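You operate a simulated robot arm through the tools that you are given. There is no shell and no other tool.

You are at the controls of a simulated robot arm. One attempt, no reset.

TASK
Send the YARD pouch to YARD in the carrier from the grey cradle.

It is judged by the outcome, as a careful person would: the job done as asked, and still so three seconds after it is handed in. It fails if anything else is knocked over, pushed out of place, dropped, spilled or broken.

THE ROBOT
A 6-joint arm with a two-finger gripper, fixed in place. Base frame: the origin is at the foot of the arm, x ahead of it, y to its left, z up. Readings come in mm, degrees, newtons and seconds.
It reaches about 1298 mm from its shoulder. Its first joint turns from -149.0 to 149.0 degrees. Payload 1.57 kg.
The tool frame sits at the grasp point between the pads (the TCP): z along the fingers, y along the line on which they close. The tips reach 21 mm beyond it. Largest opening 70 mm; the body of the gripper starts 50 mm behind the TCP.
Orientation is that of the tool frame in the base frame, as a unit quaternion [w, x, y, z]. With the fingers straight down and closing along the base's y, the tool's x points along the base's -x, its y along +y and its z along -z.

THE INTERFACE
- The arm moves only by the tool apply_moves. Its argument "targets" is a list of rows, each a list of 7 numbers: the shift along the base's x, y, z in units of 200 mm (1.0 is 200 mm), then the turn, a rotation vector about the base's x, y, z in units of 120 degrees (1.0 is 120 degrees), then the opening, from 0 (shut) to 1 (fully open). In form: [[x, y, z, wx, wy, wz, claw], ...]. A call has 1 to 20 rows; each row is the pose to reach, as a shift and turn from the pose commanded when the call began. A call with a number of a shift or a turn outside -1 to 1 is refused whole. Rows are played at 5 a second. More than 50 mm and 8.6 degrees between two rows, or a gripper value outside its range, and nothing of the call is played. A pose out of reach is approached as far as the arm can. The call stops where the force on the tool passes 90 N (or 10 N more than at its start, if that is more) or the arm is blocked; 0.2 s more then pass. Each finger halts on what it meets, pressing with about 30 N; the grip force reading is that of the motor and also rises with nothing between the fingers. The clock runs only during rows and for 0.2 s after the last one: add rows that repeat a pose to give the fingers time. It gives the time, the measured TCP pose, the force on the tool (base axes), the opening and the grip force at its end, in the units of the frame above (readings bear some noise), with the torque about the TCP (base axes, N m) and any sound that the robot's microphone picked up.
- Cameras (640 x 400 px; columns grow to the right, rows downward): "scene" is fixed at [415, -647.9, 1456.2]; the picture's right is [0.99, -0.11, 0.00], its down [-0.04, -0.40, -0.92] and it looks along [0.10, 0.91, -0.40] (base axes); focal length 352 px, centre (320, 200). "wrist" rides on the gripper at [79, 4, -81] in the tool frame; the picture's right is [-0.05, 1.00, 0.00], its down [-0.67, -0.04, -0.74] and it looks along [-0.74, -0.04, 0.67] (tool axes); focal length 256 px, centre (320, 200).
- snapshot(camera): a new picture of that camera. It takes no simulated time.
- raise_lower(by): slides the trunk up (or, below 0, down) by that many mm; the arm rides with it, the base frame stays. It gives what a move gives, with no picture.
- probe_pixels(camera, pixels): there is no depth. For up to 12 entries [column, row, z] of the newest picture of that camera ("zoom" is the newest enlarged one), the place [x, y] in the base frame at which the ray of that pixel passes the height z, good to about 2 mm, but the place of the scene camera against the robot may be out by one fixed shift of up to 25 mm in any direction. It takes no simulated time.
- close_up(camera, box): a new picture of the part [left, top, right, bottom] of that camera's present view, enlarged. It takes no simulated time.
- hand_in(): hands the job in; it is judged then, once.

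Leave the gripper open and the arm clear of the work at the hand-in unless told otherwise.

The tools are called after "Request:" by a JSON object that holds its "op" and its "data". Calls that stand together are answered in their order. apply_moves: Moves the arm, as the interface text tells. Its arguments: {"type":"object","properties":{"targets":{"type":"array","items":{"type":"array","items":{"type":"number"}}}},"required":["targets"]} The other tools are called the same way: raise_lower (by) slides the trunk up or down; snapshot (camera) takes a picture; probe_pixels (camera, pixels) gives the place at which the rays of pixels pass given heights; close_up (camera, box) takes an enlarged picture of a part of a camera's view; hand_in () hands the job in.

At the start:

```text
clock: 0.0
tool_pos: [90.1, 567.2, 1282.9]
tcp_rot: [0.001, 0.0, 1.0, 0.0]
ft_force: [-0.2, -0.1, 0.5]
ft_torque: [0.0, 0.0, 0.02]
opening: 70.1
grasp_force: 0.0
trunk travel left (down, up): [-964.0, 6.0]
```

scene: 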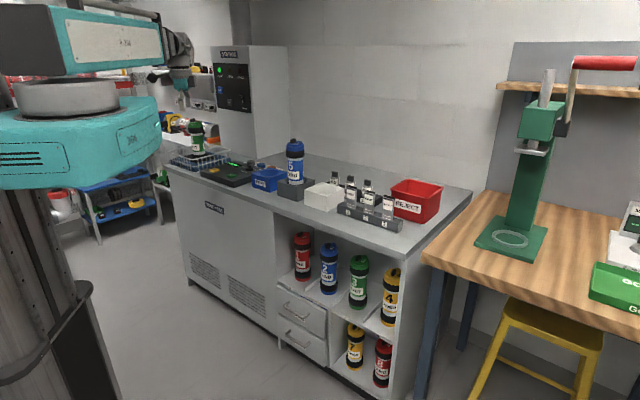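
wrist: 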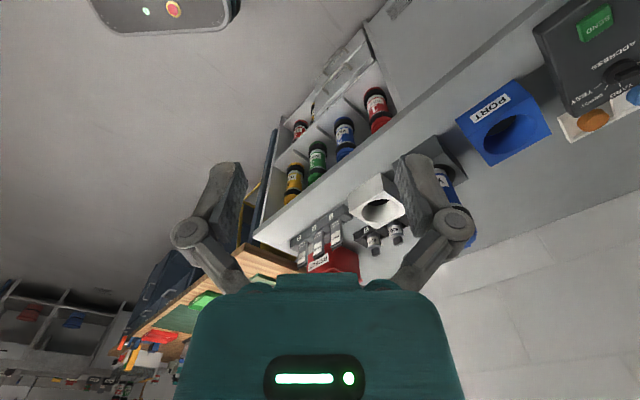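

I see a bench with a pneumatic tube station, carriers (numbered bottles), pouches/vials, a blue PORT block and a control box. I'll take enlarged pictures of the scene first to read the labels.

Request:
{"op": "close_up", "data": {"camera": "scene", "box": [160, 110, 320, 210]}}

Request:
{"op": "close_up", "data": {"camera": "scene", "box": [300, 150, 460, 250]}}

Request:
{"op": "close_up", "data": {"camera": "scene", "box": [150, 40, 310, 140]}}

Request:
{"op": "close_up", "data": {"camera": "wrist", "box": [440, 0, 640, 125]}}

Request:
{"op": "close_up", "data": {"camera": "scene", "box": [270, 220, 430, 320]}}

Request:
{"op": "close_up", "data": {"camera": "scene", "box": [480, 40, 640, 320]}}

```text
4.00 times, centred on (240, 160) of scene
```

zoom: 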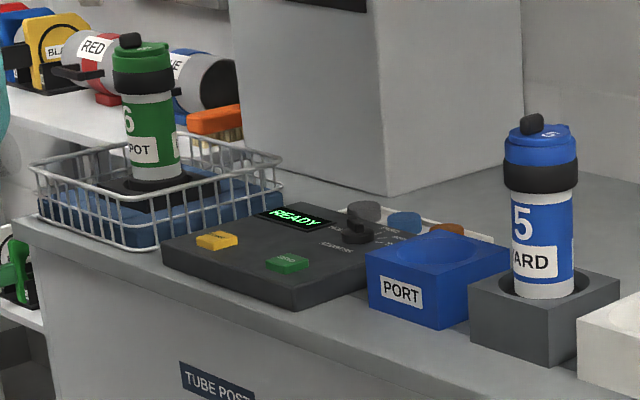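

```text
4.00 times, centred on (380, 200) of scene
```

zoom: 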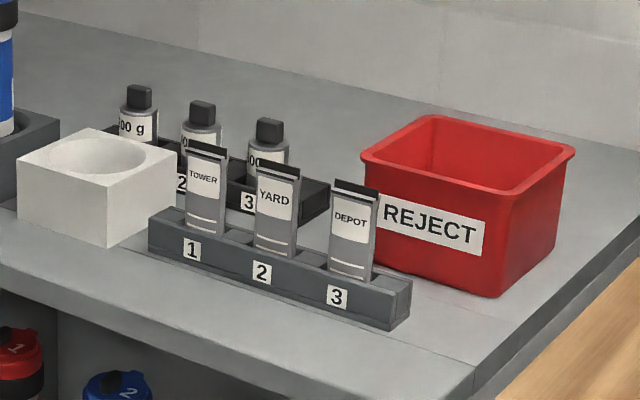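

```text
4.00 times, centred on (230, 90) of scene
```

zoom: 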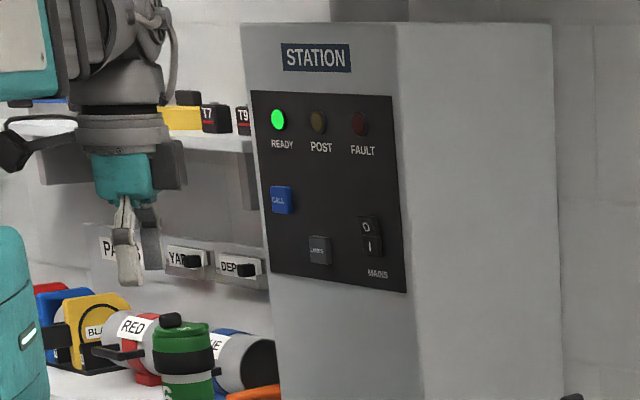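

```text
3.20 times, centred on (540, 62) of wrist
```

zoom: 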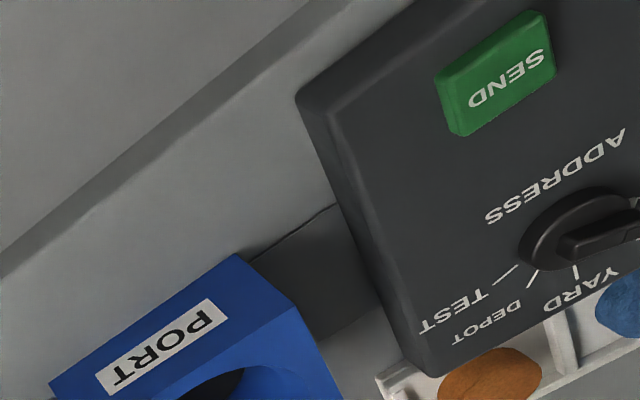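

```text
4.00 times, centred on (350, 270) of scene
```

zoom: 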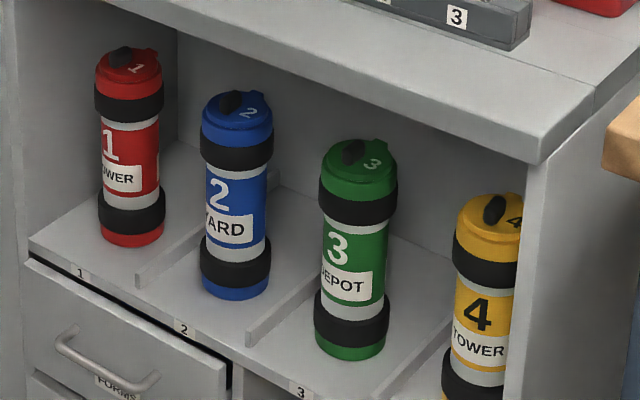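

```text
1.43 times, centred on (560, 180) of scene
```

zoom: 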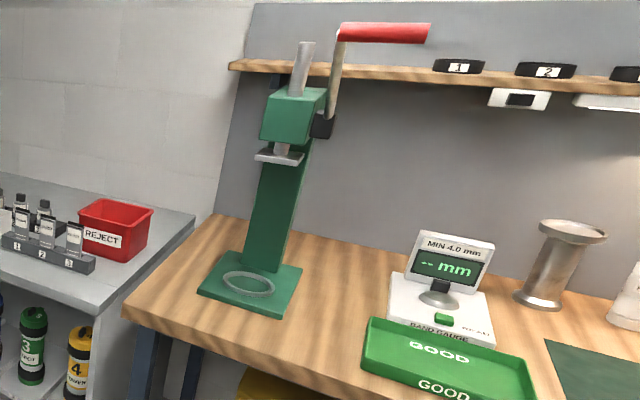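

Carrier 5 (blue, "…ARD") stands in the dark grey cradle; the pouches are in a rack with YARD at slot 2. The control panel has SEND, an ADDRESS dial and a READY display. I'll enlarge the carrier lid, the panel and the pouch rack further.

Request:
{"op": "close_up", "data": {"camera": "scene", "box": [272, 130, 328, 205]}}

Request:
{"op": "close_up", "data": {"camera": "scene", "box": [198, 155, 288, 195]}}

Request:
{"op": "close_up", "data": {"camera": "scene", "box": [325, 165, 405, 235]}}

Request:
{"op": "close_up", "data": {"camera": "wrist", "box": [400, 120, 500, 250]}}

Request:
{"op": "close_up", "data": {"camera": "scene", "box": [150, 90, 240, 150]}}

Request:
{"op": "close_up", "data": {"camera": "scene", "box": [320, 260, 420, 400]}}

```text
5.33 times, centred on (300, 168) of scene
```

zoom: 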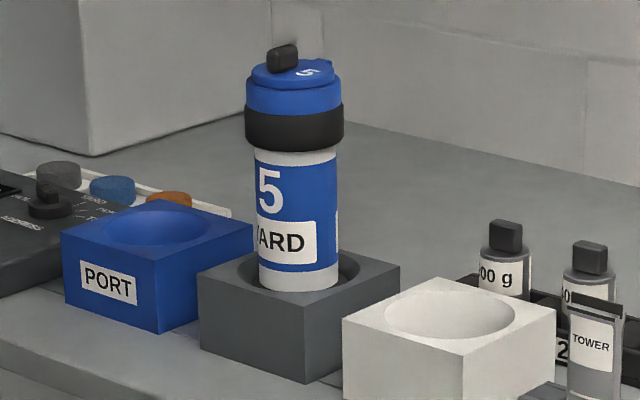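

```text
7.11 times, centred on (243, 175) of scene
```

zoom: 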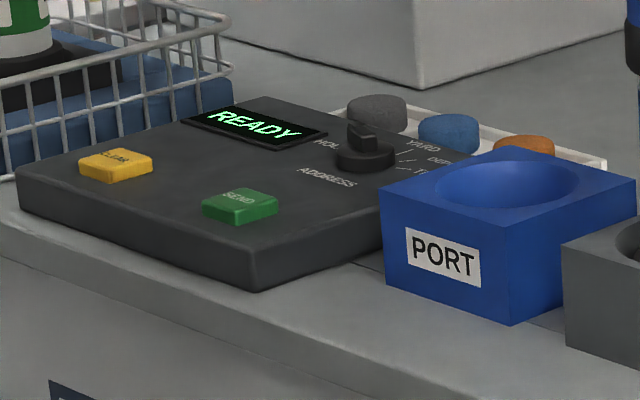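

```text
5.71 times, centred on (365, 200) of scene
```

zoom: 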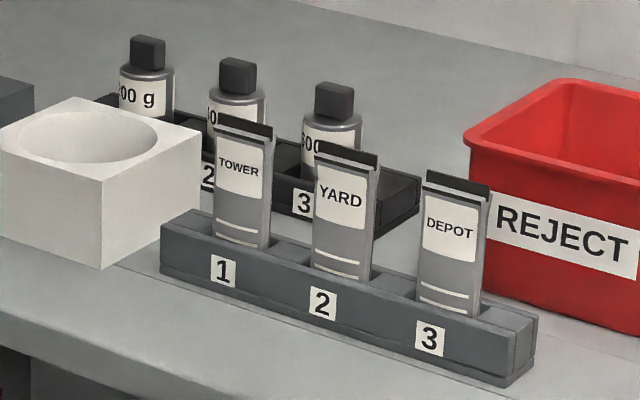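

```text
3.08 times, centred on (450, 185) of wrist
```

zoom: 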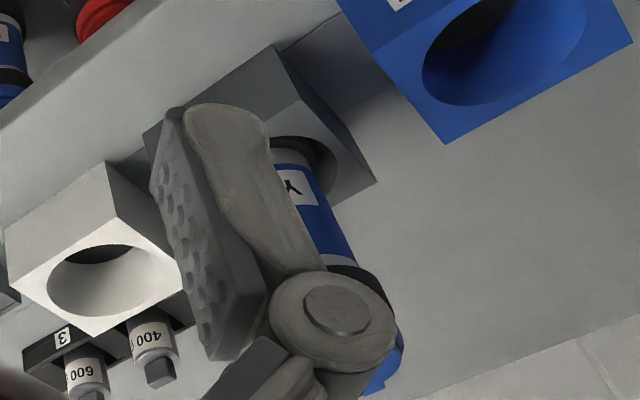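

```text
6.67 times, centred on (195, 120) of scene
```

zoom: 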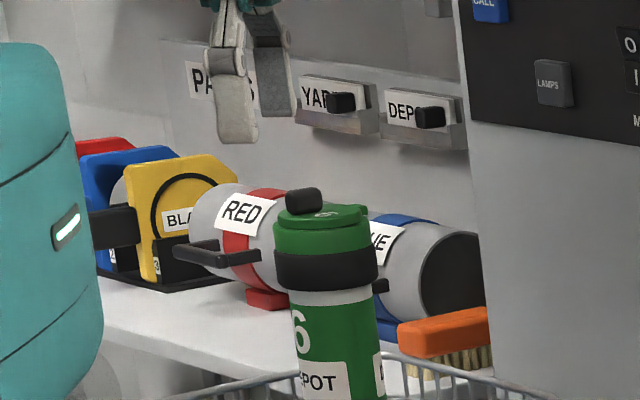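

```text
2.86 times, centred on (370, 330) of scene
```

zoom: 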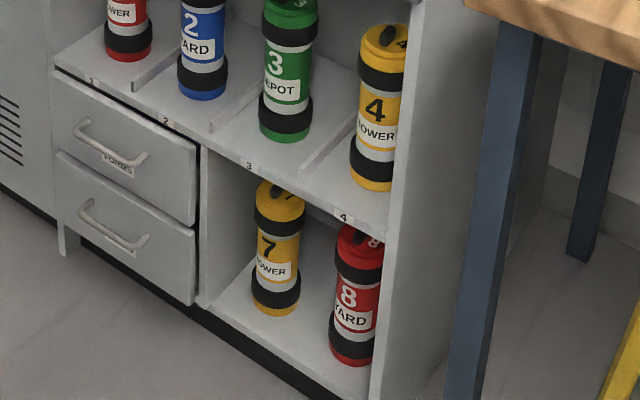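

The lid of carrier 5 has a black knob at one edge and a small tongue on the opposite side, so it may be a hinged lid. I'll turn the gripper +90° about z and shift towards +x, so the wrist camera looks at the bench (+y).

Request:
{"op": "apply_moves", "data": {"targets": [[0.08, 0, 0, 0, 0, 0.0625, 1], [0.16, 0, -0.02, 0, 0, 0.125, 1], [0.25, 0, -0.05, 0, 0, 0.1875, 1], [0.33, 0, -0.1, 0, 0, 0.25, 1], [0.42, 0, -0.15, 0, 0, 0.3125, 1], [0.5, 0, -0.2, 0, 0, 0.375, 1], [0.58, 0, -0.25, 0, 0, 0.4375, 1], [0.67, 0, -0.3, 0, 0, 0.5, 1], [0.75, 0, -0.35, 0, 0, 0.5625, 1], [0.83, 0, -0.4, 0, 0, 0.625, 1], [0.92, 0, -0.45, 0, 0, 0.6875, 1], [1.0, 0, -0.5, 0, 0, 0.75, 1]]}}

Request:
{"op": "snapshot", "data": {"camera": "wrist"}}

Request:
{"op": "snapshot", "data": {"camera": "scene"}}

```text
clock: 2.6
tool_pos: [288.2, 566.7, 1283.0]
tcp_rot: [0.0, 0.708, -0.707, 0.0]
ft_force: [0.7, 0.7, 0.2]
ft_torque: [0.0, 0.01, -0.01]
opening: 70.4
grasp_force: 0.1
out of reach, approached as far as the arm can: row 2, 3, 4, 5, 6, 7, 8, 9, 10, 11, 12
trunk travel left (down, up): [-964.0, 6.0]
```

```text
taken
```

wrist: 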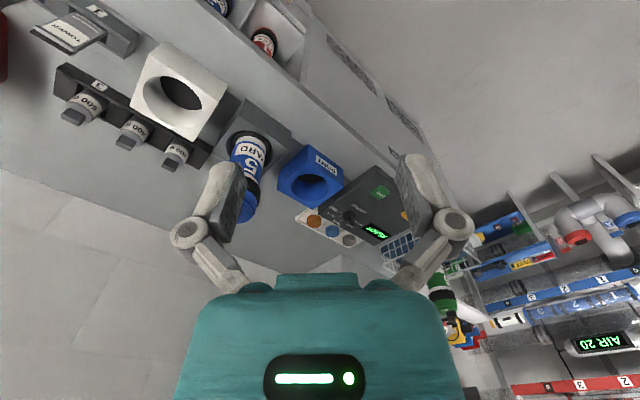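

```text
taken
```

scene: 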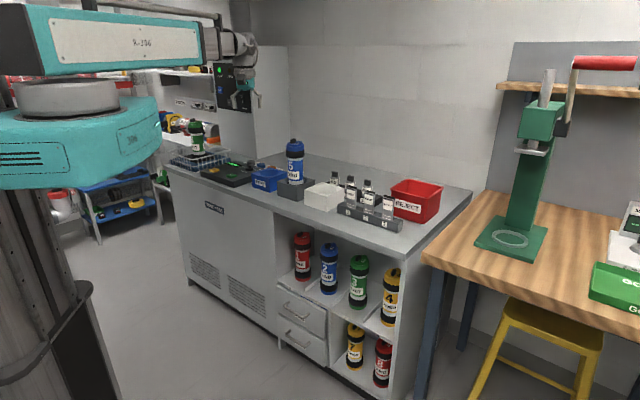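

The arm did not go down: the height appears to be set only by the trunk, while x, y and yaw worked. I'll enlarge the wrist view around carrier 5, the panel and the pouches.

Request:
{"op": "close_up", "data": {"camera": "wrist", "box": [200, 110, 300, 240]}}

Request:
{"op": "close_up", "data": {"camera": "wrist", "box": [270, 140, 420, 260]}}

Request:
{"op": "close_up", "data": {"camera": "wrist", "box": [0, 0, 240, 180]}}

Request:
{"op": "close_up", "data": {"camera": "wrist", "box": [400, 180, 640, 400]}}

```text
3.08 times, centred on (250, 175) of wrist
```

zoom: 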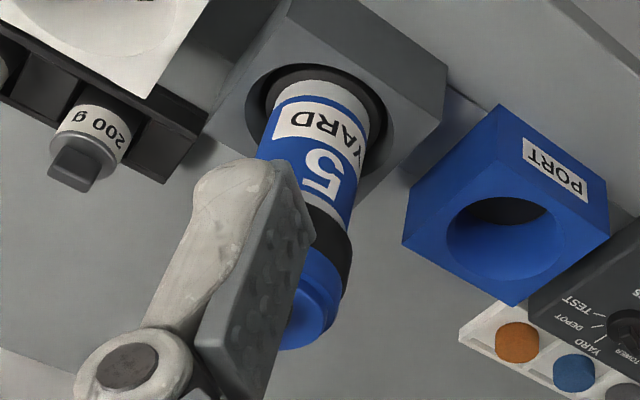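

```text
3.33 times, centred on (345, 200) of wrist
```

zoom: 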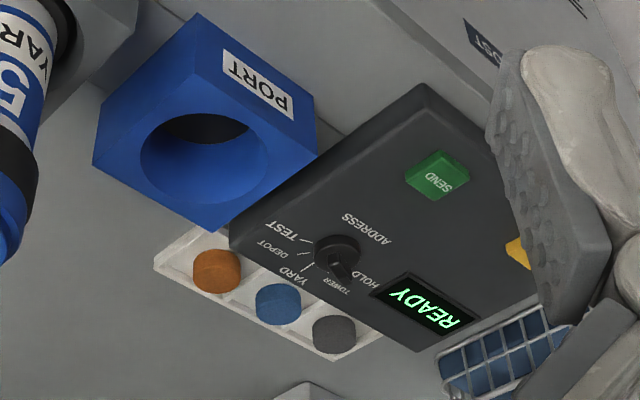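

```text
2.22 times, centred on (120, 90) of wrist
```

zoom: 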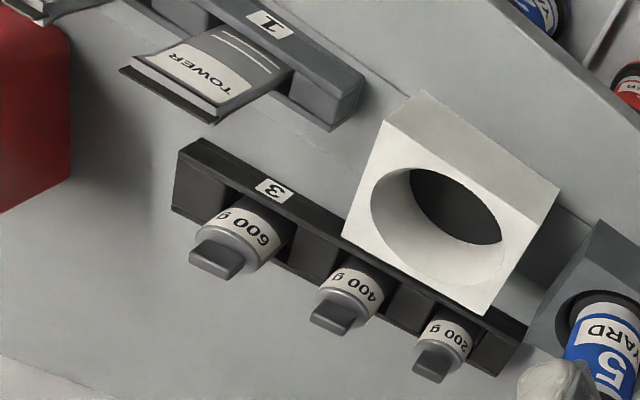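

```text
1.82 times, centred on (520, 290) of wrist
```

zoom: 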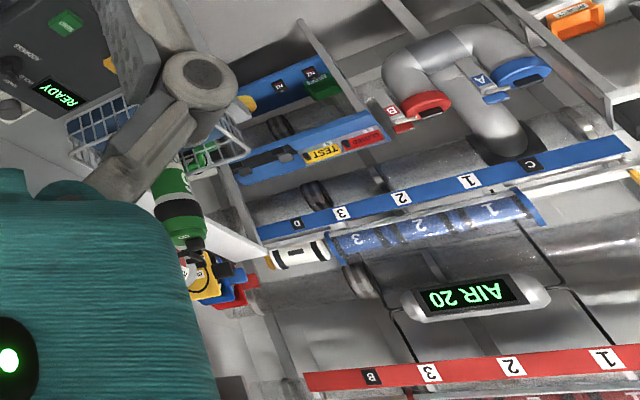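

Rough triangulation puts carrier 5's lid near (455, 870, 1060) and the PORT near (340, 955, 900), so the bench is turned about −37° against x. I'll yaw −37° and move a bit ahead so the wrist camera looks squarely over carrier 5.

Request:
{"op": "apply_moves", "data": {"targets": [[0.02, 0.1, 0, 0, 0, -0.062, 1], [0.03, 0.2, 0, 0, 0, -0.124, 1], [0.05, 0.3, 0, 0, 0, -0.186, 1], [0.07, 0.4, 0, 0, 0, -0.248, 1], [0.08, 0.5, 0, 0, 0, -0.308, 1]]}}

Request:
{"op": "snapshot", "data": {"camera": "wrist"}}

```text
clock: 3.8
tool_pos: [306.0, 667.8, 1283.1]
tcp_rot: [0.0, -0.445, 0.895, 0.0]
ft_force: [0.6, -0.4, 0.4]
ft_torque: [0.01, 0.01, -0.02]
opening: 70.4
grasp_force: 0.0
trunk travel left (down, up): [-964.0, 6.0]
```

```text
taken
```

wrist: 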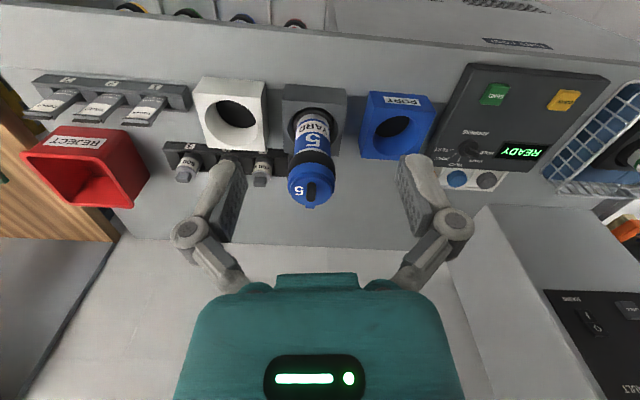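

Now the view is square to the bench: carrier 5's lid is around (310,185), PORT at (398,128), panel at right, pouches at upper left. I'll enlarge each.

Request:
{"op": "close_up", "data": {"camera": "wrist", "box": [270, 80, 360, 220]}}

Request:
{"op": "close_up", "data": {"camera": "wrist", "box": [430, 60, 620, 190]}}

Request:
{"op": "close_up", "data": {"camera": "wrist", "box": [10, 60, 220, 190]}}

Request:
{"op": "close_up", "data": {"camera": "wrist", "box": [280, 150, 340, 215]}}

Request:
{"op": "close_up", "data": {"camera": "wrist", "box": [440, 130, 500, 190]}}

```text
2.86 times, centred on (315, 150) of wrist
```

zoom: 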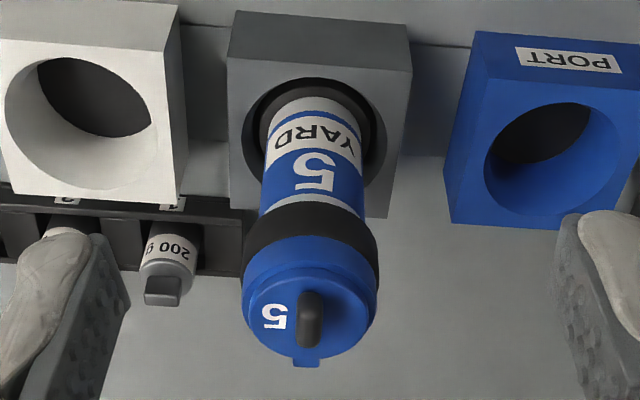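

```text
3.08 times, centred on (525, 125) of wrist
```

zoom: 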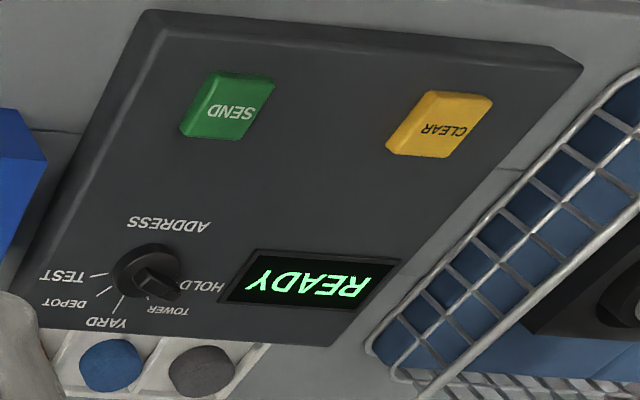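

```text
3.05 times, centred on (115, 125) of wrist
```

zoom: 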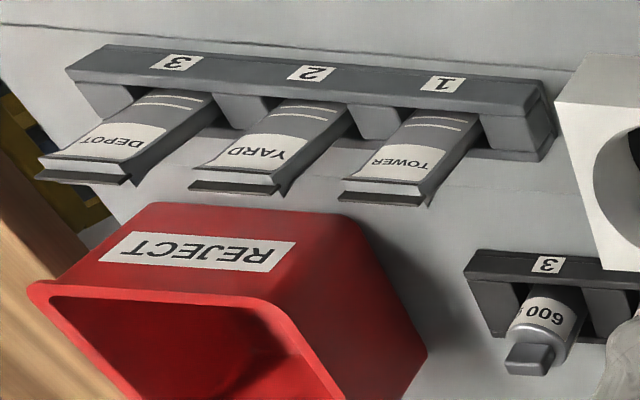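

```text
6.15 times, centred on (310, 182) of wrist
```

zoom: 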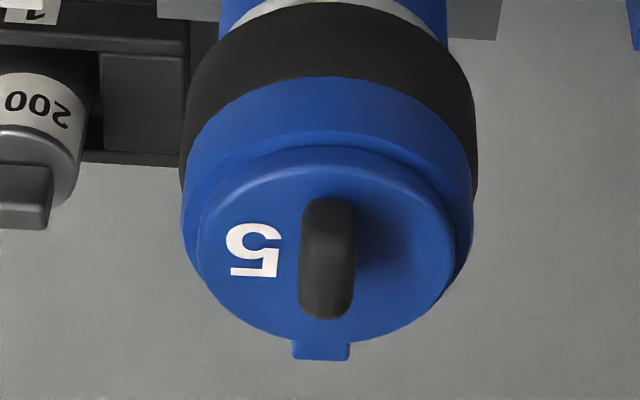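

```text
6.67 times, centred on (470, 160) of wrist
```

zoom: 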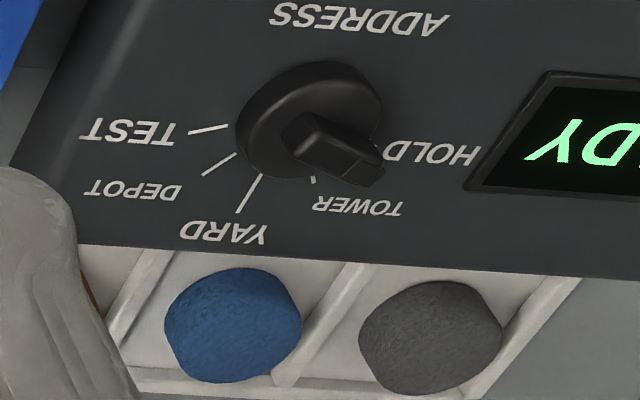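

The lid is a disc with a central black fin and a tab at the back (6.15x view: fin at (327,258), tab at (320,350)). The ADDRESS pointer bar is at about TOWER/HOLD. I'll look at the lid from the scene side too, and at the other carriers' lids for comparison.

Request:
{"op": "close_up", "data": {"camera": "scene", "box": [282, 135, 310, 162]}}

Request:
{"op": "close_up", "data": {"camera": "scene", "box": [345, 250, 405, 290]}}

Request:
{"op": "close_up", "data": {"camera": "scene", "box": [290, 225, 345, 265]}}

Request:
{"op": "close_up", "data": {"camera": "scene", "box": [160, 60, 220, 110]}}

```text
14.81 times, centred on (296, 148) of scene
```

zoom: 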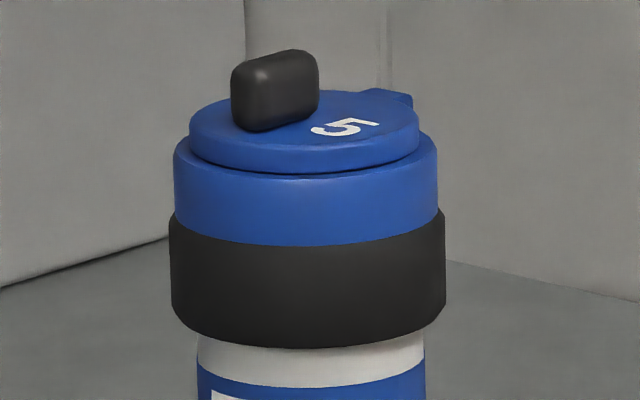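

```text
10.00 times, centred on (375, 270) of scene
```

zoom: 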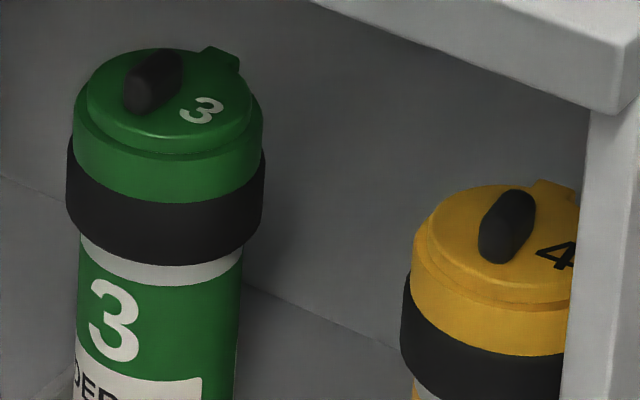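

```text
10.00 times, centred on (318, 245) of scene
```

zoom: 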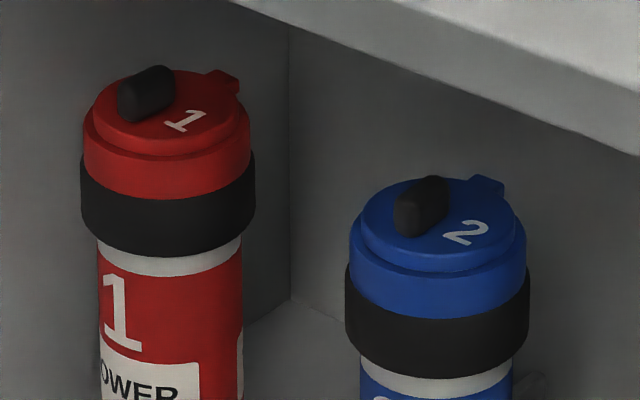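

```text
8.00 times, centred on (190, 85) of scene
```

zoom: 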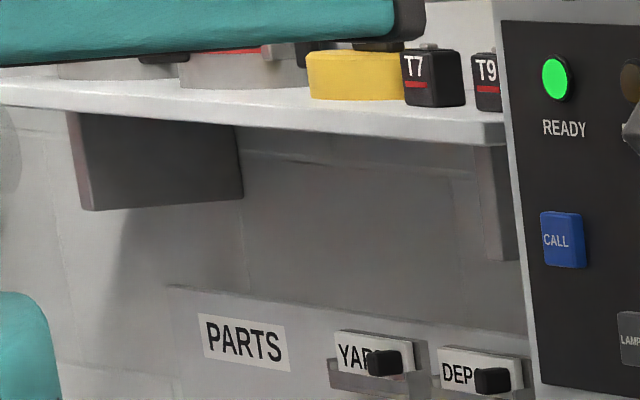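

I'll take ray readings from this wrist view for the main features (lid centre, PORT hole, dial, SEND, YARD pouch top), to triangulate them with a second view later.

Request:
{"op": "snapshot", "data": {"camera": "wrist"}}

Request:
{"op": "probe_pixels", "data": {"camera": "wrist", "pixels": [[311, 189, 1050], [311, 189, 1000], [398, 138, 900], [398, 138, 850], [472, 154, 850], [496, 94, 850], [98, 123, 950], [98, 123, 900], [566, 100, 850], [234, 115, 900], [320, 82, 900], [270, 82, 850]]}}

```text
taken
```

wrist: 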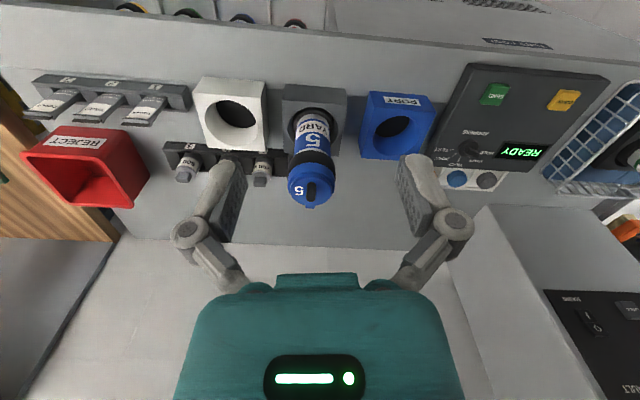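

```text
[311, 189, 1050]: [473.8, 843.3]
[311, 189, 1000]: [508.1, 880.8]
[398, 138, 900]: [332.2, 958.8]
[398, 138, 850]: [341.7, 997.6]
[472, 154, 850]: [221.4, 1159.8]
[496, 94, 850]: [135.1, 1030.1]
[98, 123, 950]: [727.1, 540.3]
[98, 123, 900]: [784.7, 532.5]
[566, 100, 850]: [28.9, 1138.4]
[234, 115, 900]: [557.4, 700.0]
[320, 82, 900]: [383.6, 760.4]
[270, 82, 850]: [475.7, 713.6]
```

Next I lower the trunk 100 mm (fingertips stay above 1160, in front of the bench) and take a second view for triangulation.

Request:
{"op": "raise_lower", "data": {"by": -100}}

Request:
{"op": "snapshot", "data": {"camera": "wrist"}}

Request:
{"op": "close_up", "data": {"camera": "wrist", "box": [260, 140, 380, 260]}}

```text
clock: 5.1
tool_pos: [305.0, 666.9, 1183.4]
tcp_rot: [0.0, -0.446, 0.895, 0.0]
ft_force: [-0.3, 0.2, -0.1]
ft_torque: [-0.01, 0.01, 0.01]
opening: 70.2
grasp_force: 0.1
trunk travel left (down, up): [-864.0, 106.0]
```

```text
taken
```

wrist: 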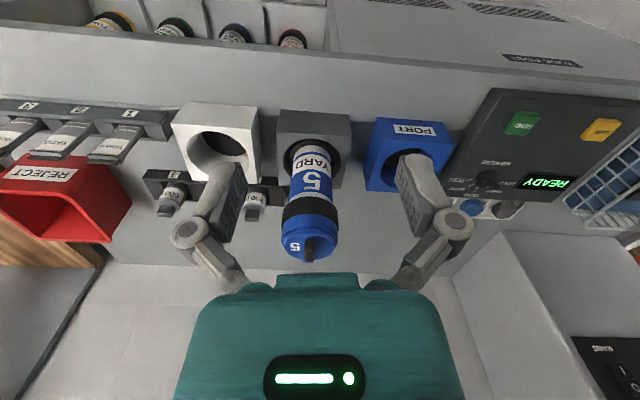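

```text
3.33 times, centred on (320, 200) of wrist
```

zoom: 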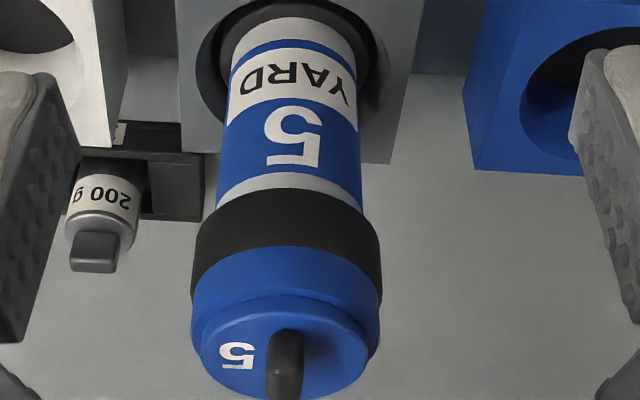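

The lid sits around z≈1090 by a first estimate. I'll take precise zooms here for lid, PORT, panel and pouch and probe rays, then compare with another viewpoint.

Request:
{"op": "close_up", "data": {"camera": "wrist", "box": [275, 220, 345, 270]}}

Request:
{"op": "close_up", "data": {"camera": "wrist", "box": [360, 110, 480, 200]}}

Request:
{"op": "close_up", "data": {"camera": "wrist", "box": [440, 85, 640, 215]}}

Request:
{"op": "close_up", "data": {"camera": "wrist", "box": [0, 80, 170, 180]}}

```text
8.00 times, centred on (310, 245) of wrist
```

zoom: 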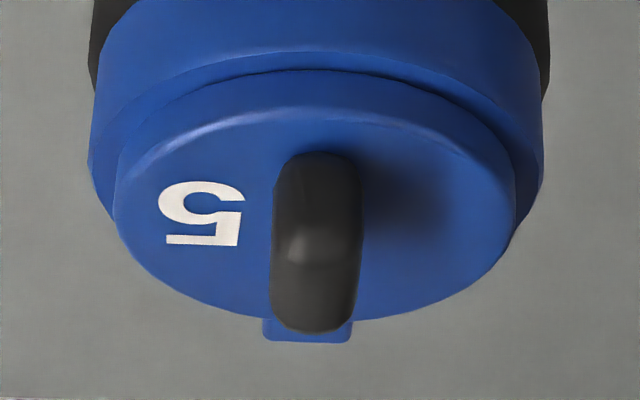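

```text
4.44 times, centred on (420, 155) of wrist
```

zoom: 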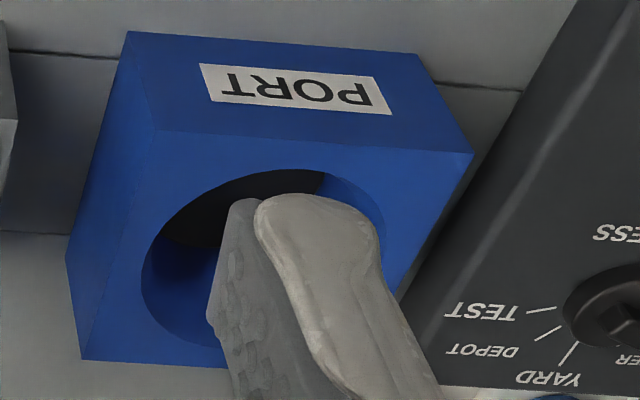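

```text
3.08 times, centred on (540, 150) of wrist
```

zoom: 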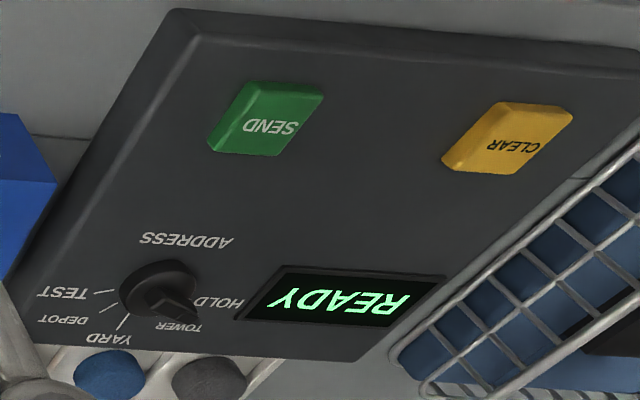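

```text
3.76 times, centred on (85, 130) of wrist
```

zoom: 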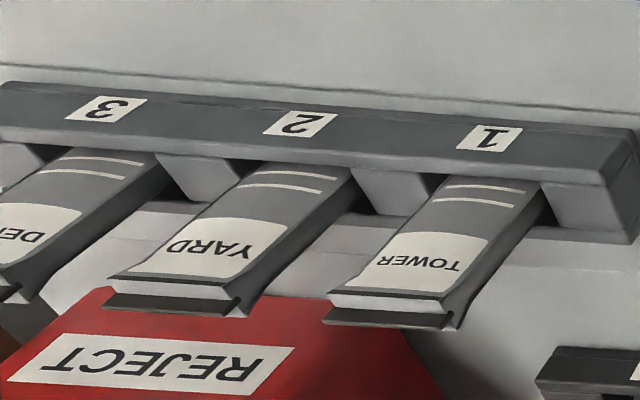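

I'll raise the trunk back 100 mm and take the matching zooms at the upper viewpoint for precise triangulation.

Request:
{"op": "raise_lower", "data": {"by": 100}}

Request:
{"op": "close_up", "data": {"camera": "wrist", "box": [275, 160, 345, 210]}}

Request:
{"op": "close_up", "data": {"camera": "wrist", "box": [350, 80, 470, 170]}}

Request:
{"op": "close_up", "data": {"camera": "wrist", "box": [425, 55, 625, 195]}}

Request:
{"op": "close_up", "data": {"camera": "wrist", "box": [10, 60, 190, 150]}}

```text
clock: 6.5
tool_pos: [304.7, 668.1, 1283.2]
tcp_rot: [0.001, -0.446, 0.895, 0.0]
ft_force: [0.7, 0.2, -0.2]
ft_torque: [0.01, 0.02, 0.0]
opening: 70.1
grasp_force: 0.0
trunk travel left (down, up): [-964.0, 6.0]
```

```text
8.00 times, centred on (310, 185) of wrist
```

zoom: 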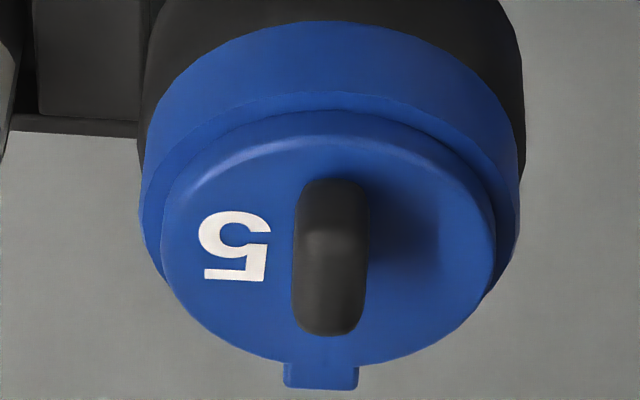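

```text
4.44 times, centred on (410, 125) of wrist
```

zoom: 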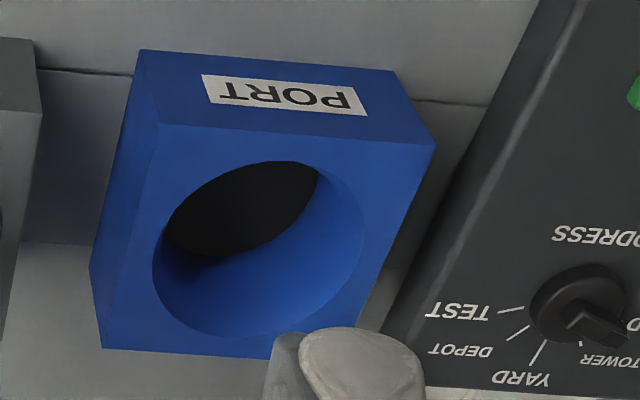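

```text
2.86 times, centred on (525, 125) of wrist
```

zoom: 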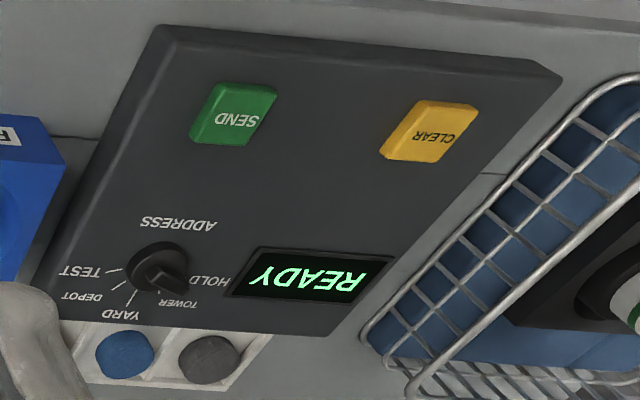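

```text
3.56 times, centred on (100, 105) of wrist
```

zoom: 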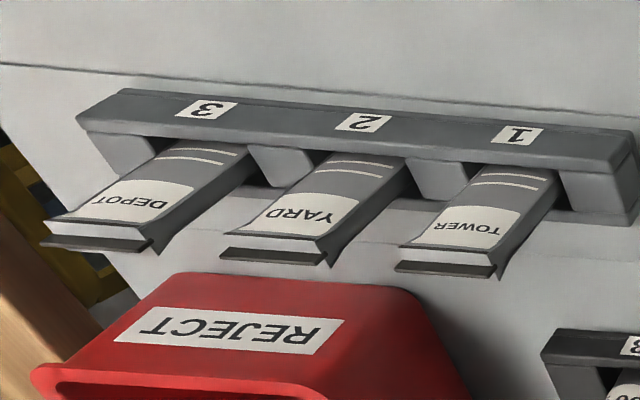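

From the two views: lid top z≈1089, lid centre ≈(447, 814), fin ~14 mm thick and along azimuth ~45°; PORT top z≈927 with hole centre ≈(327, 928). I'll move above the fin at the present height, turning yaw −7.8° so the fingers close across the fin, with the gripper half open.

Request:
{"op": "apply_moves", "data": {"targets": [[0.14, 0.144, 0, 0, 0, -0.013, 0.8], [0.28, 0.288, 0, 0, 0, -0.026, 0.7], [0.42, 0.432, 0, 0, 0, -0.039, 0.6], [0.56, 0.576, 0, 0, 0, -0.052, 0.6], [0.7, 0.72, 0, 0, 0, -0.065, 0.6], [0.7, 0.72, 0, 0, 0, -0.065, 0.6]]}}

Request:
{"op": "snapshot", "data": {"camera": "wrist"}}

Request:
{"op": "snapshot", "data": {"camera": "scene"}}

```text
clock: 7.9
tool_pos: [445.6, 811.2, 1283.4]
tcp_rot: [0.0, -0.385, 0.923, -0.001]
ft_force: [0.1, -0.1, 0.0]
ft_torque: [-0.01, -0.02, 0.02]
opening: 41.9
grasp_force: 0.0
trunk travel left (down, up): [-964.0, 6.0]
```

```text
taken
```

wrist: 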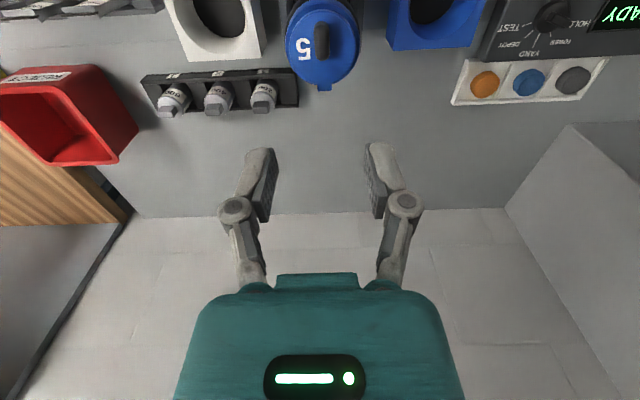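

```text
taken
```

scene: 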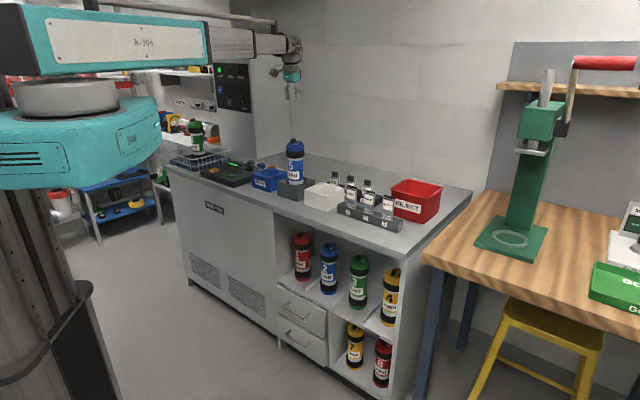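

The lid is now visible near the top of the wrist picture from a steep angle. I'll enlarge it and probe its centre at the lid height.

Request:
{"op": "close_up", "data": {"camera": "wrist", "box": [280, 0, 370, 96]}}

Request:
{"op": "close_up", "data": {"camera": "scene", "box": [255, 30, 335, 210]}}

Request:
{"op": "close_up", "data": {"camera": "wrist", "box": [470, 0, 640, 110]}}

```text
4.17 times, centred on (325, 48) of wrist
```

zoom: 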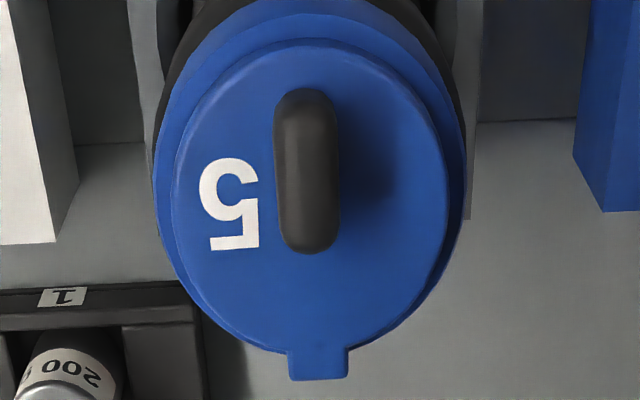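

```text
2.22 times, centred on (295, 120) of scene
```

zoom: 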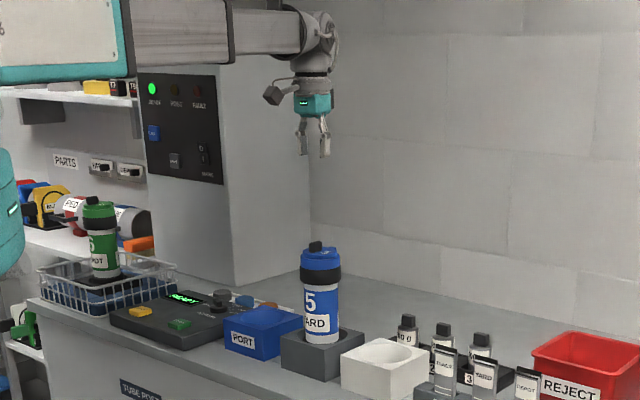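

```text
3.64 times, centred on (555, 55) of wrist
```

zoom: 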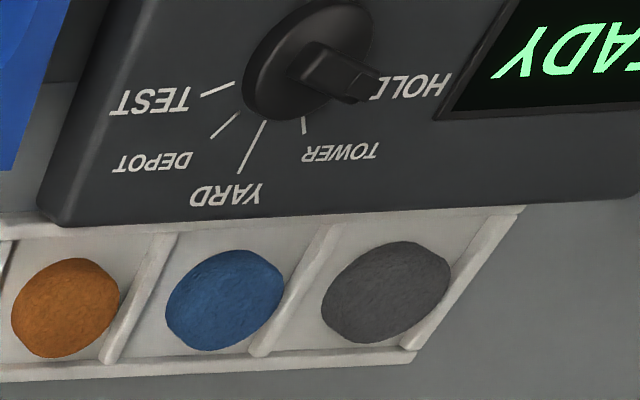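

In this steep view the fin sits on the front half of the disc and the tab (hinge-like) is at the back (zoom (318,365)). I'll probe disc centre, fin ends, tab and disc edges at the lid height.

Request:
{"op": "probe_pixels", "data": {"camera": "wrist", "pixels": [[322.6, 47.3, 1089], [321.9, 39.6, 1100], [320.7, 21.5, 1100], [321.6, 60.2, 1105], [289.2, 48, 1089], [355.5, 48, 1089], [323.6, 87, 1086], [322.6, 84.0, 1089], [322, 9.8, 1089]]}}

```text
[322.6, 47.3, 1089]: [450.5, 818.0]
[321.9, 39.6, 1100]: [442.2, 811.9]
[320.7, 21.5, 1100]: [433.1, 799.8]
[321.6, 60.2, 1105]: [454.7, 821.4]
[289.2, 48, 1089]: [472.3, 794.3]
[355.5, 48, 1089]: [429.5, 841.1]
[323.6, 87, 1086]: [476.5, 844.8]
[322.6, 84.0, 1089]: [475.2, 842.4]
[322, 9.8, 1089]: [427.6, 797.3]
```

The fin is ~30 mm long, centred at ≈(444, 811), about 10 mm in front of the disc centre (451, 818), along azimuth 45°; my TCP is right over it. I lower the trunk 150 mm (tips to ≈1112, just above the fin top) and check.

Request:
{"op": "raise_lower", "data": {"by": -150}}

Request:
{"op": "snapshot", "data": {"camera": "wrist"}}

Request:
{"op": "close_up", "data": {"camera": "scene", "box": [270, 110, 330, 170]}}

```text
clock: 9.6
tool_pos: [447.4, 811.8, 1133.9]
tcp_rot: [0.0, -0.385, 0.923, 0.0]
ft_force: [0.6, -0.2, 1.0]
ft_torque: [0.01, 0.0, 0.01]
opening: 42.1
grasp_force: 0.0
trunk travel left (down, up): [-814.0, 156.0]
```

```text
taken
```

wrist: 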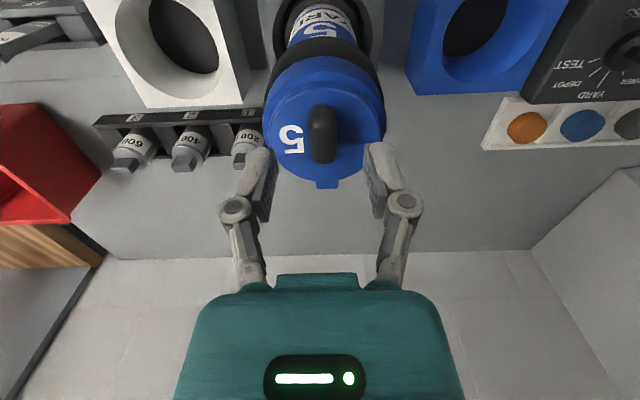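

```text
6.67 times, centred on (300, 140) of scene
```

zoom: 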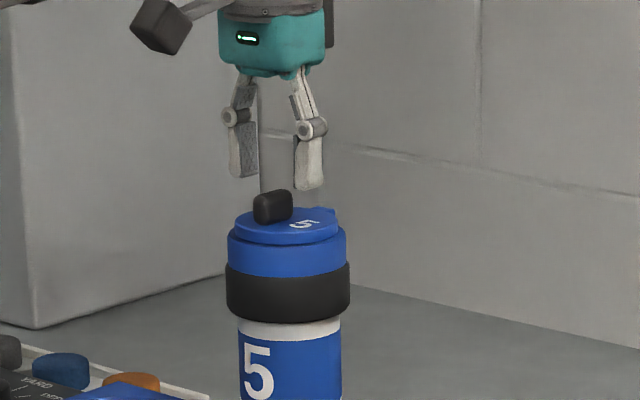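

The tips are just above the fin and straddle it. I lower 17 mm more so the tips pass the fin but stay ~5 mm over the lid, and then look.

Request:
{"op": "raise_lower", "data": {"by": -17}}

Request:
{"op": "close_up", "data": {"camera": "scene", "box": [270, 110, 330, 170]}}

Request:
{"op": "close_up", "data": {"camera": "wrist", "box": [220, 100, 420, 225]}}

```text
clock: 10.2
tool_pos: [446.5, 811.9, 1116.4]
tcp_rot: [0.0, -0.384, 0.923, 0.0]
ft_force: [0.7, 0.0, 0.7]
ft_torque: [-0.03, 0.02, -0.02]
opening: 41.7
grasp_force: 0.1
trunk travel left (down, up): [-797.0, 173.0]
```

```text
6.67 times, centred on (300, 140) of scene
```

zoom: 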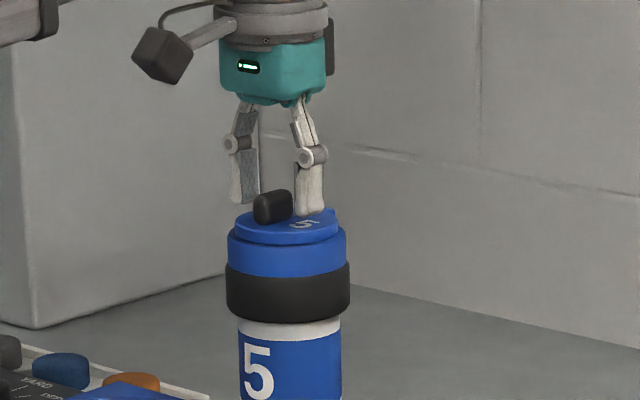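

```text
3.20 times, centred on (320, 162) of wrist
```

zoom: 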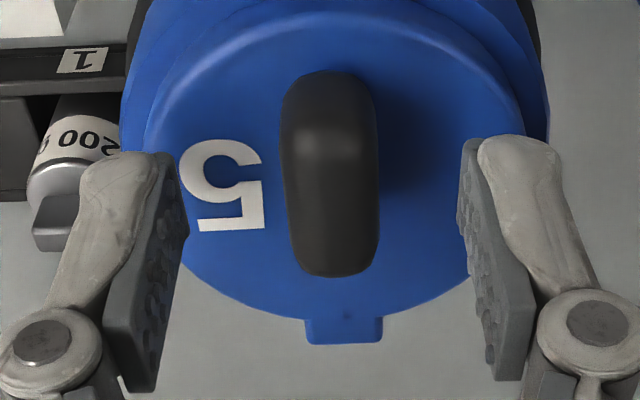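

The fin is centred between the fingers and the tips hover just over the lid. I close the gripper on the fin.

Request:
{"op": "apply_moves", "data": {"targets": [[0, 0, 0, 0, 0, 0, 0.4], [0, 0, 0, 0, 0, 0, 0.2], [0, 0, 0, 0, 0, 0, 0.1], [0, 0, 0, 0, 0, 0, 0.1], [0, 0, 0, 0, 0, 0, 0.1]]}}

Request:
{"op": "close_up", "data": {"camera": "wrist", "box": [220, 100, 420, 225]}}

```text
clock: 11.4
tool_pos: [445.9, 811.6, 1115.5]
tcp_rot: [0.001, -0.384, 0.923, 0.0]
ft_force: [-0.5, 1.2, 0.8]
ft_torque: [0.2, -0.11, 0.02]
opening: 13.3
grasp_force: 30.1
trunk travel left (down, up): [-797.0, 173.0]
```

```text
3.20 times, centred on (320, 162) of wrist
```

zoom: 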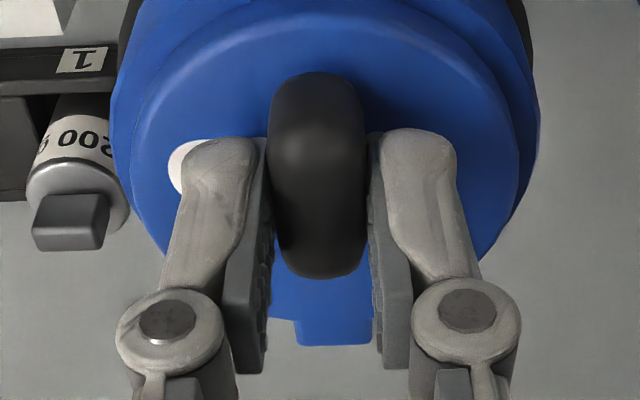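

The fin is held (opening 13.3 mm). I test by raising the trunk 4 mm and reading the force.

Request:
{"op": "raise_lower", "data": {"by": 4}}

Request:
{"op": "close_up", "data": {"camera": "scene", "box": [270, 120, 330, 180]}}

Request:
{"op": "close_up", "data": {"camera": "wrist", "box": [220, 80, 420, 225]}}

```text
clock: 12.0
tool_pos: [447.5, 811.9, 1120.4]
tcp_rot: [0.0, -0.385, 0.923, 0.0]
ft_force: [-0.5, -0.2, -2.5]
ft_torque: [-0.04, 0.06, -0.02]
opening: 13.1
grasp_force: 30.1
trunk travel left (down, up): [-801.0, 169.0]
```

```text
6.67 times, centred on (300, 150) of scene
```

zoom: 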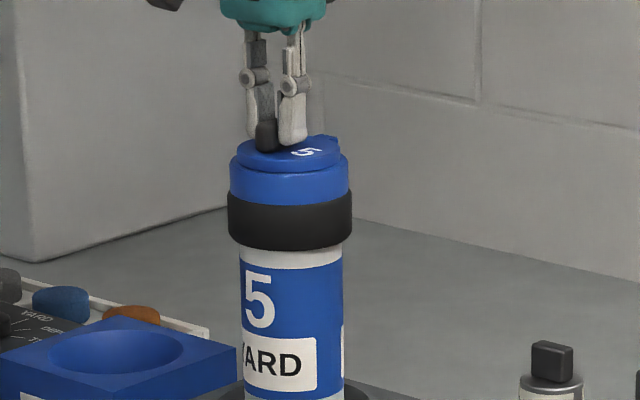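

```text
2.76 times, centred on (320, 152) of wrist
```

zoom: 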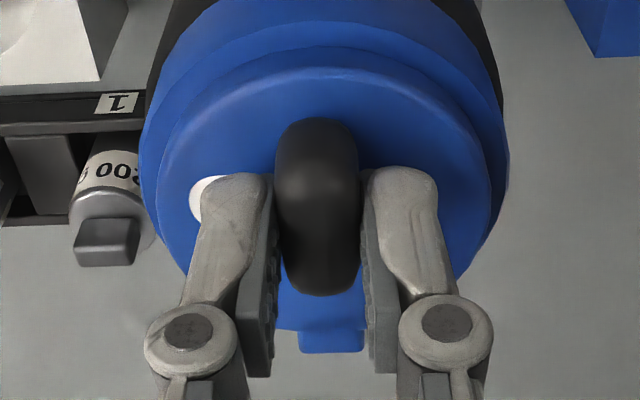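

The force only changed by ~3 N. I'll look more closely at whether the lid front edge rises from the collar.

Request:
{"op": "close_up", "data": {"camera": "scene", "box": [282, 130, 312, 160]}}

Request:
{"op": "raise_lower", "data": {"by": 6}}

Request:
{"op": "close_up", "data": {"camera": "scene", "box": [282, 130, 312, 160]}}

Request:
{"op": "close_up", "data": {"camera": "wrist", "box": [220, 80, 420, 225]}}

```text
13.33 times, centred on (297, 145) of scene
```

zoom: 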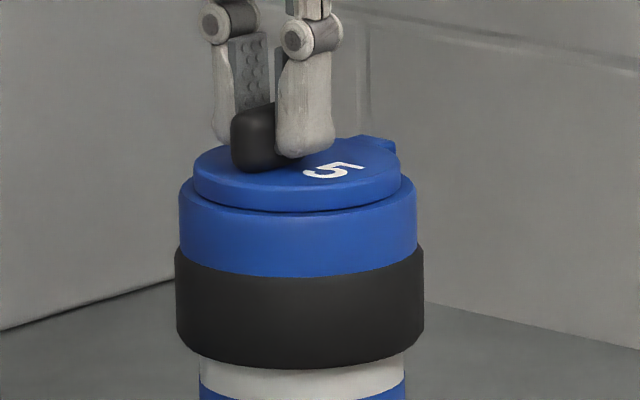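

```text
clock: 12.5
tool_pos: [447.2, 810.9, 1125.7]
tcp_rot: [0.0, -0.384, 0.923, 0.0]
ft_force: [-0.1, -0.5, -2.0]
ft_torque: [-0.07, 0.03, 0.02]
opening: 13.3
grasp_force: 29.4
trunk travel left (down, up): [-807.0, 163.0]
```

```text
13.33 times, centred on (297, 145) of scene
```

zoom: 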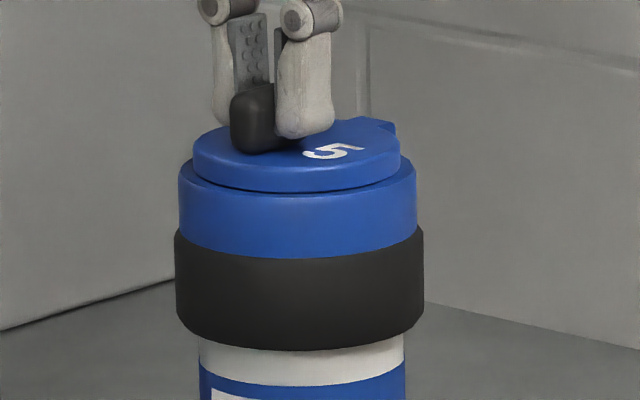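

```text
2.76 times, centred on (320, 152) of wrist
```

zoom: 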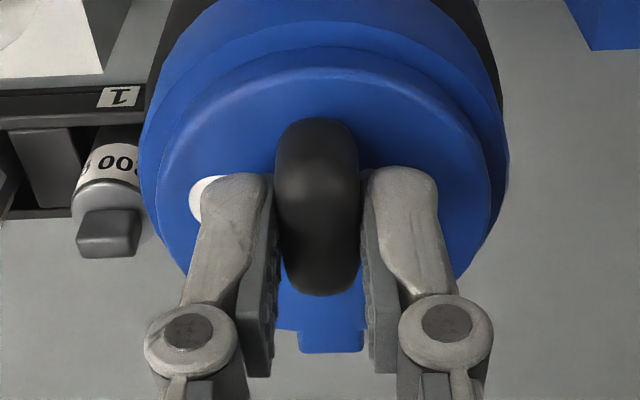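

The whole carrier rises with the fin (≈3 N), so the lid is latched and the fin can carry it. I lower it back 10 mm into its cradle and check that it seats.

Request:
{"op": "raise_lower", "data": {"by": -10}}

Request:
{"op": "close_up", "data": {"camera": "scene", "box": [270, 130, 330, 200]}}

```text
clock: 13.1
tool_pos: [446.3, 812.0, 1114.7]
tcp_rot: [-0.001, -0.384, 0.923, 0.001]
ft_force: [-0.2, -0.6, -2.7]
ft_torque: [-0.02, 0.06, -0.02]
opening: 13.3
grasp_force: 29.6
trunk travel left (down, up): [-797.0, 173.0]
```

```text
5.71 times, centred on (300, 165) of scene
```

zoom: 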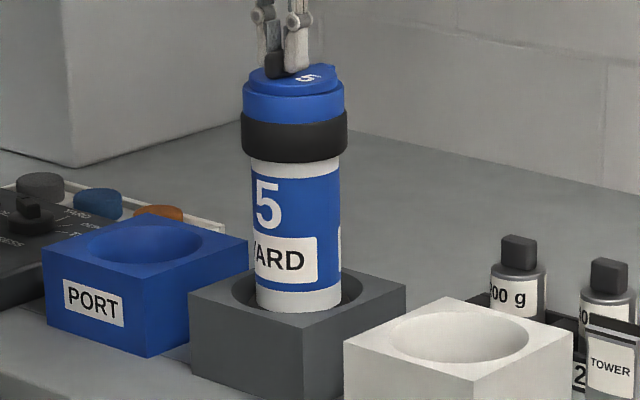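

The reading still shows ≈ −2.7 N, so the carrier still hangs slightly. I lower 2 mm more to seat it.

Request:
{"op": "raise_lower", "data": {"by": -2}}

```text
clock: 13.6
tool_pos: [447.4, 811.1, 1116.5]
tcp_rot: [0.001, -0.383, 0.924, 0.0]
ft_force: [1.1, 3.4, 19.7]
ft_torque: [0.4, -0.33, 0.05]
opening: 13.1
grasp_force: 29.8
trunk travel left (down, up): [-795.0, 175.0]
```

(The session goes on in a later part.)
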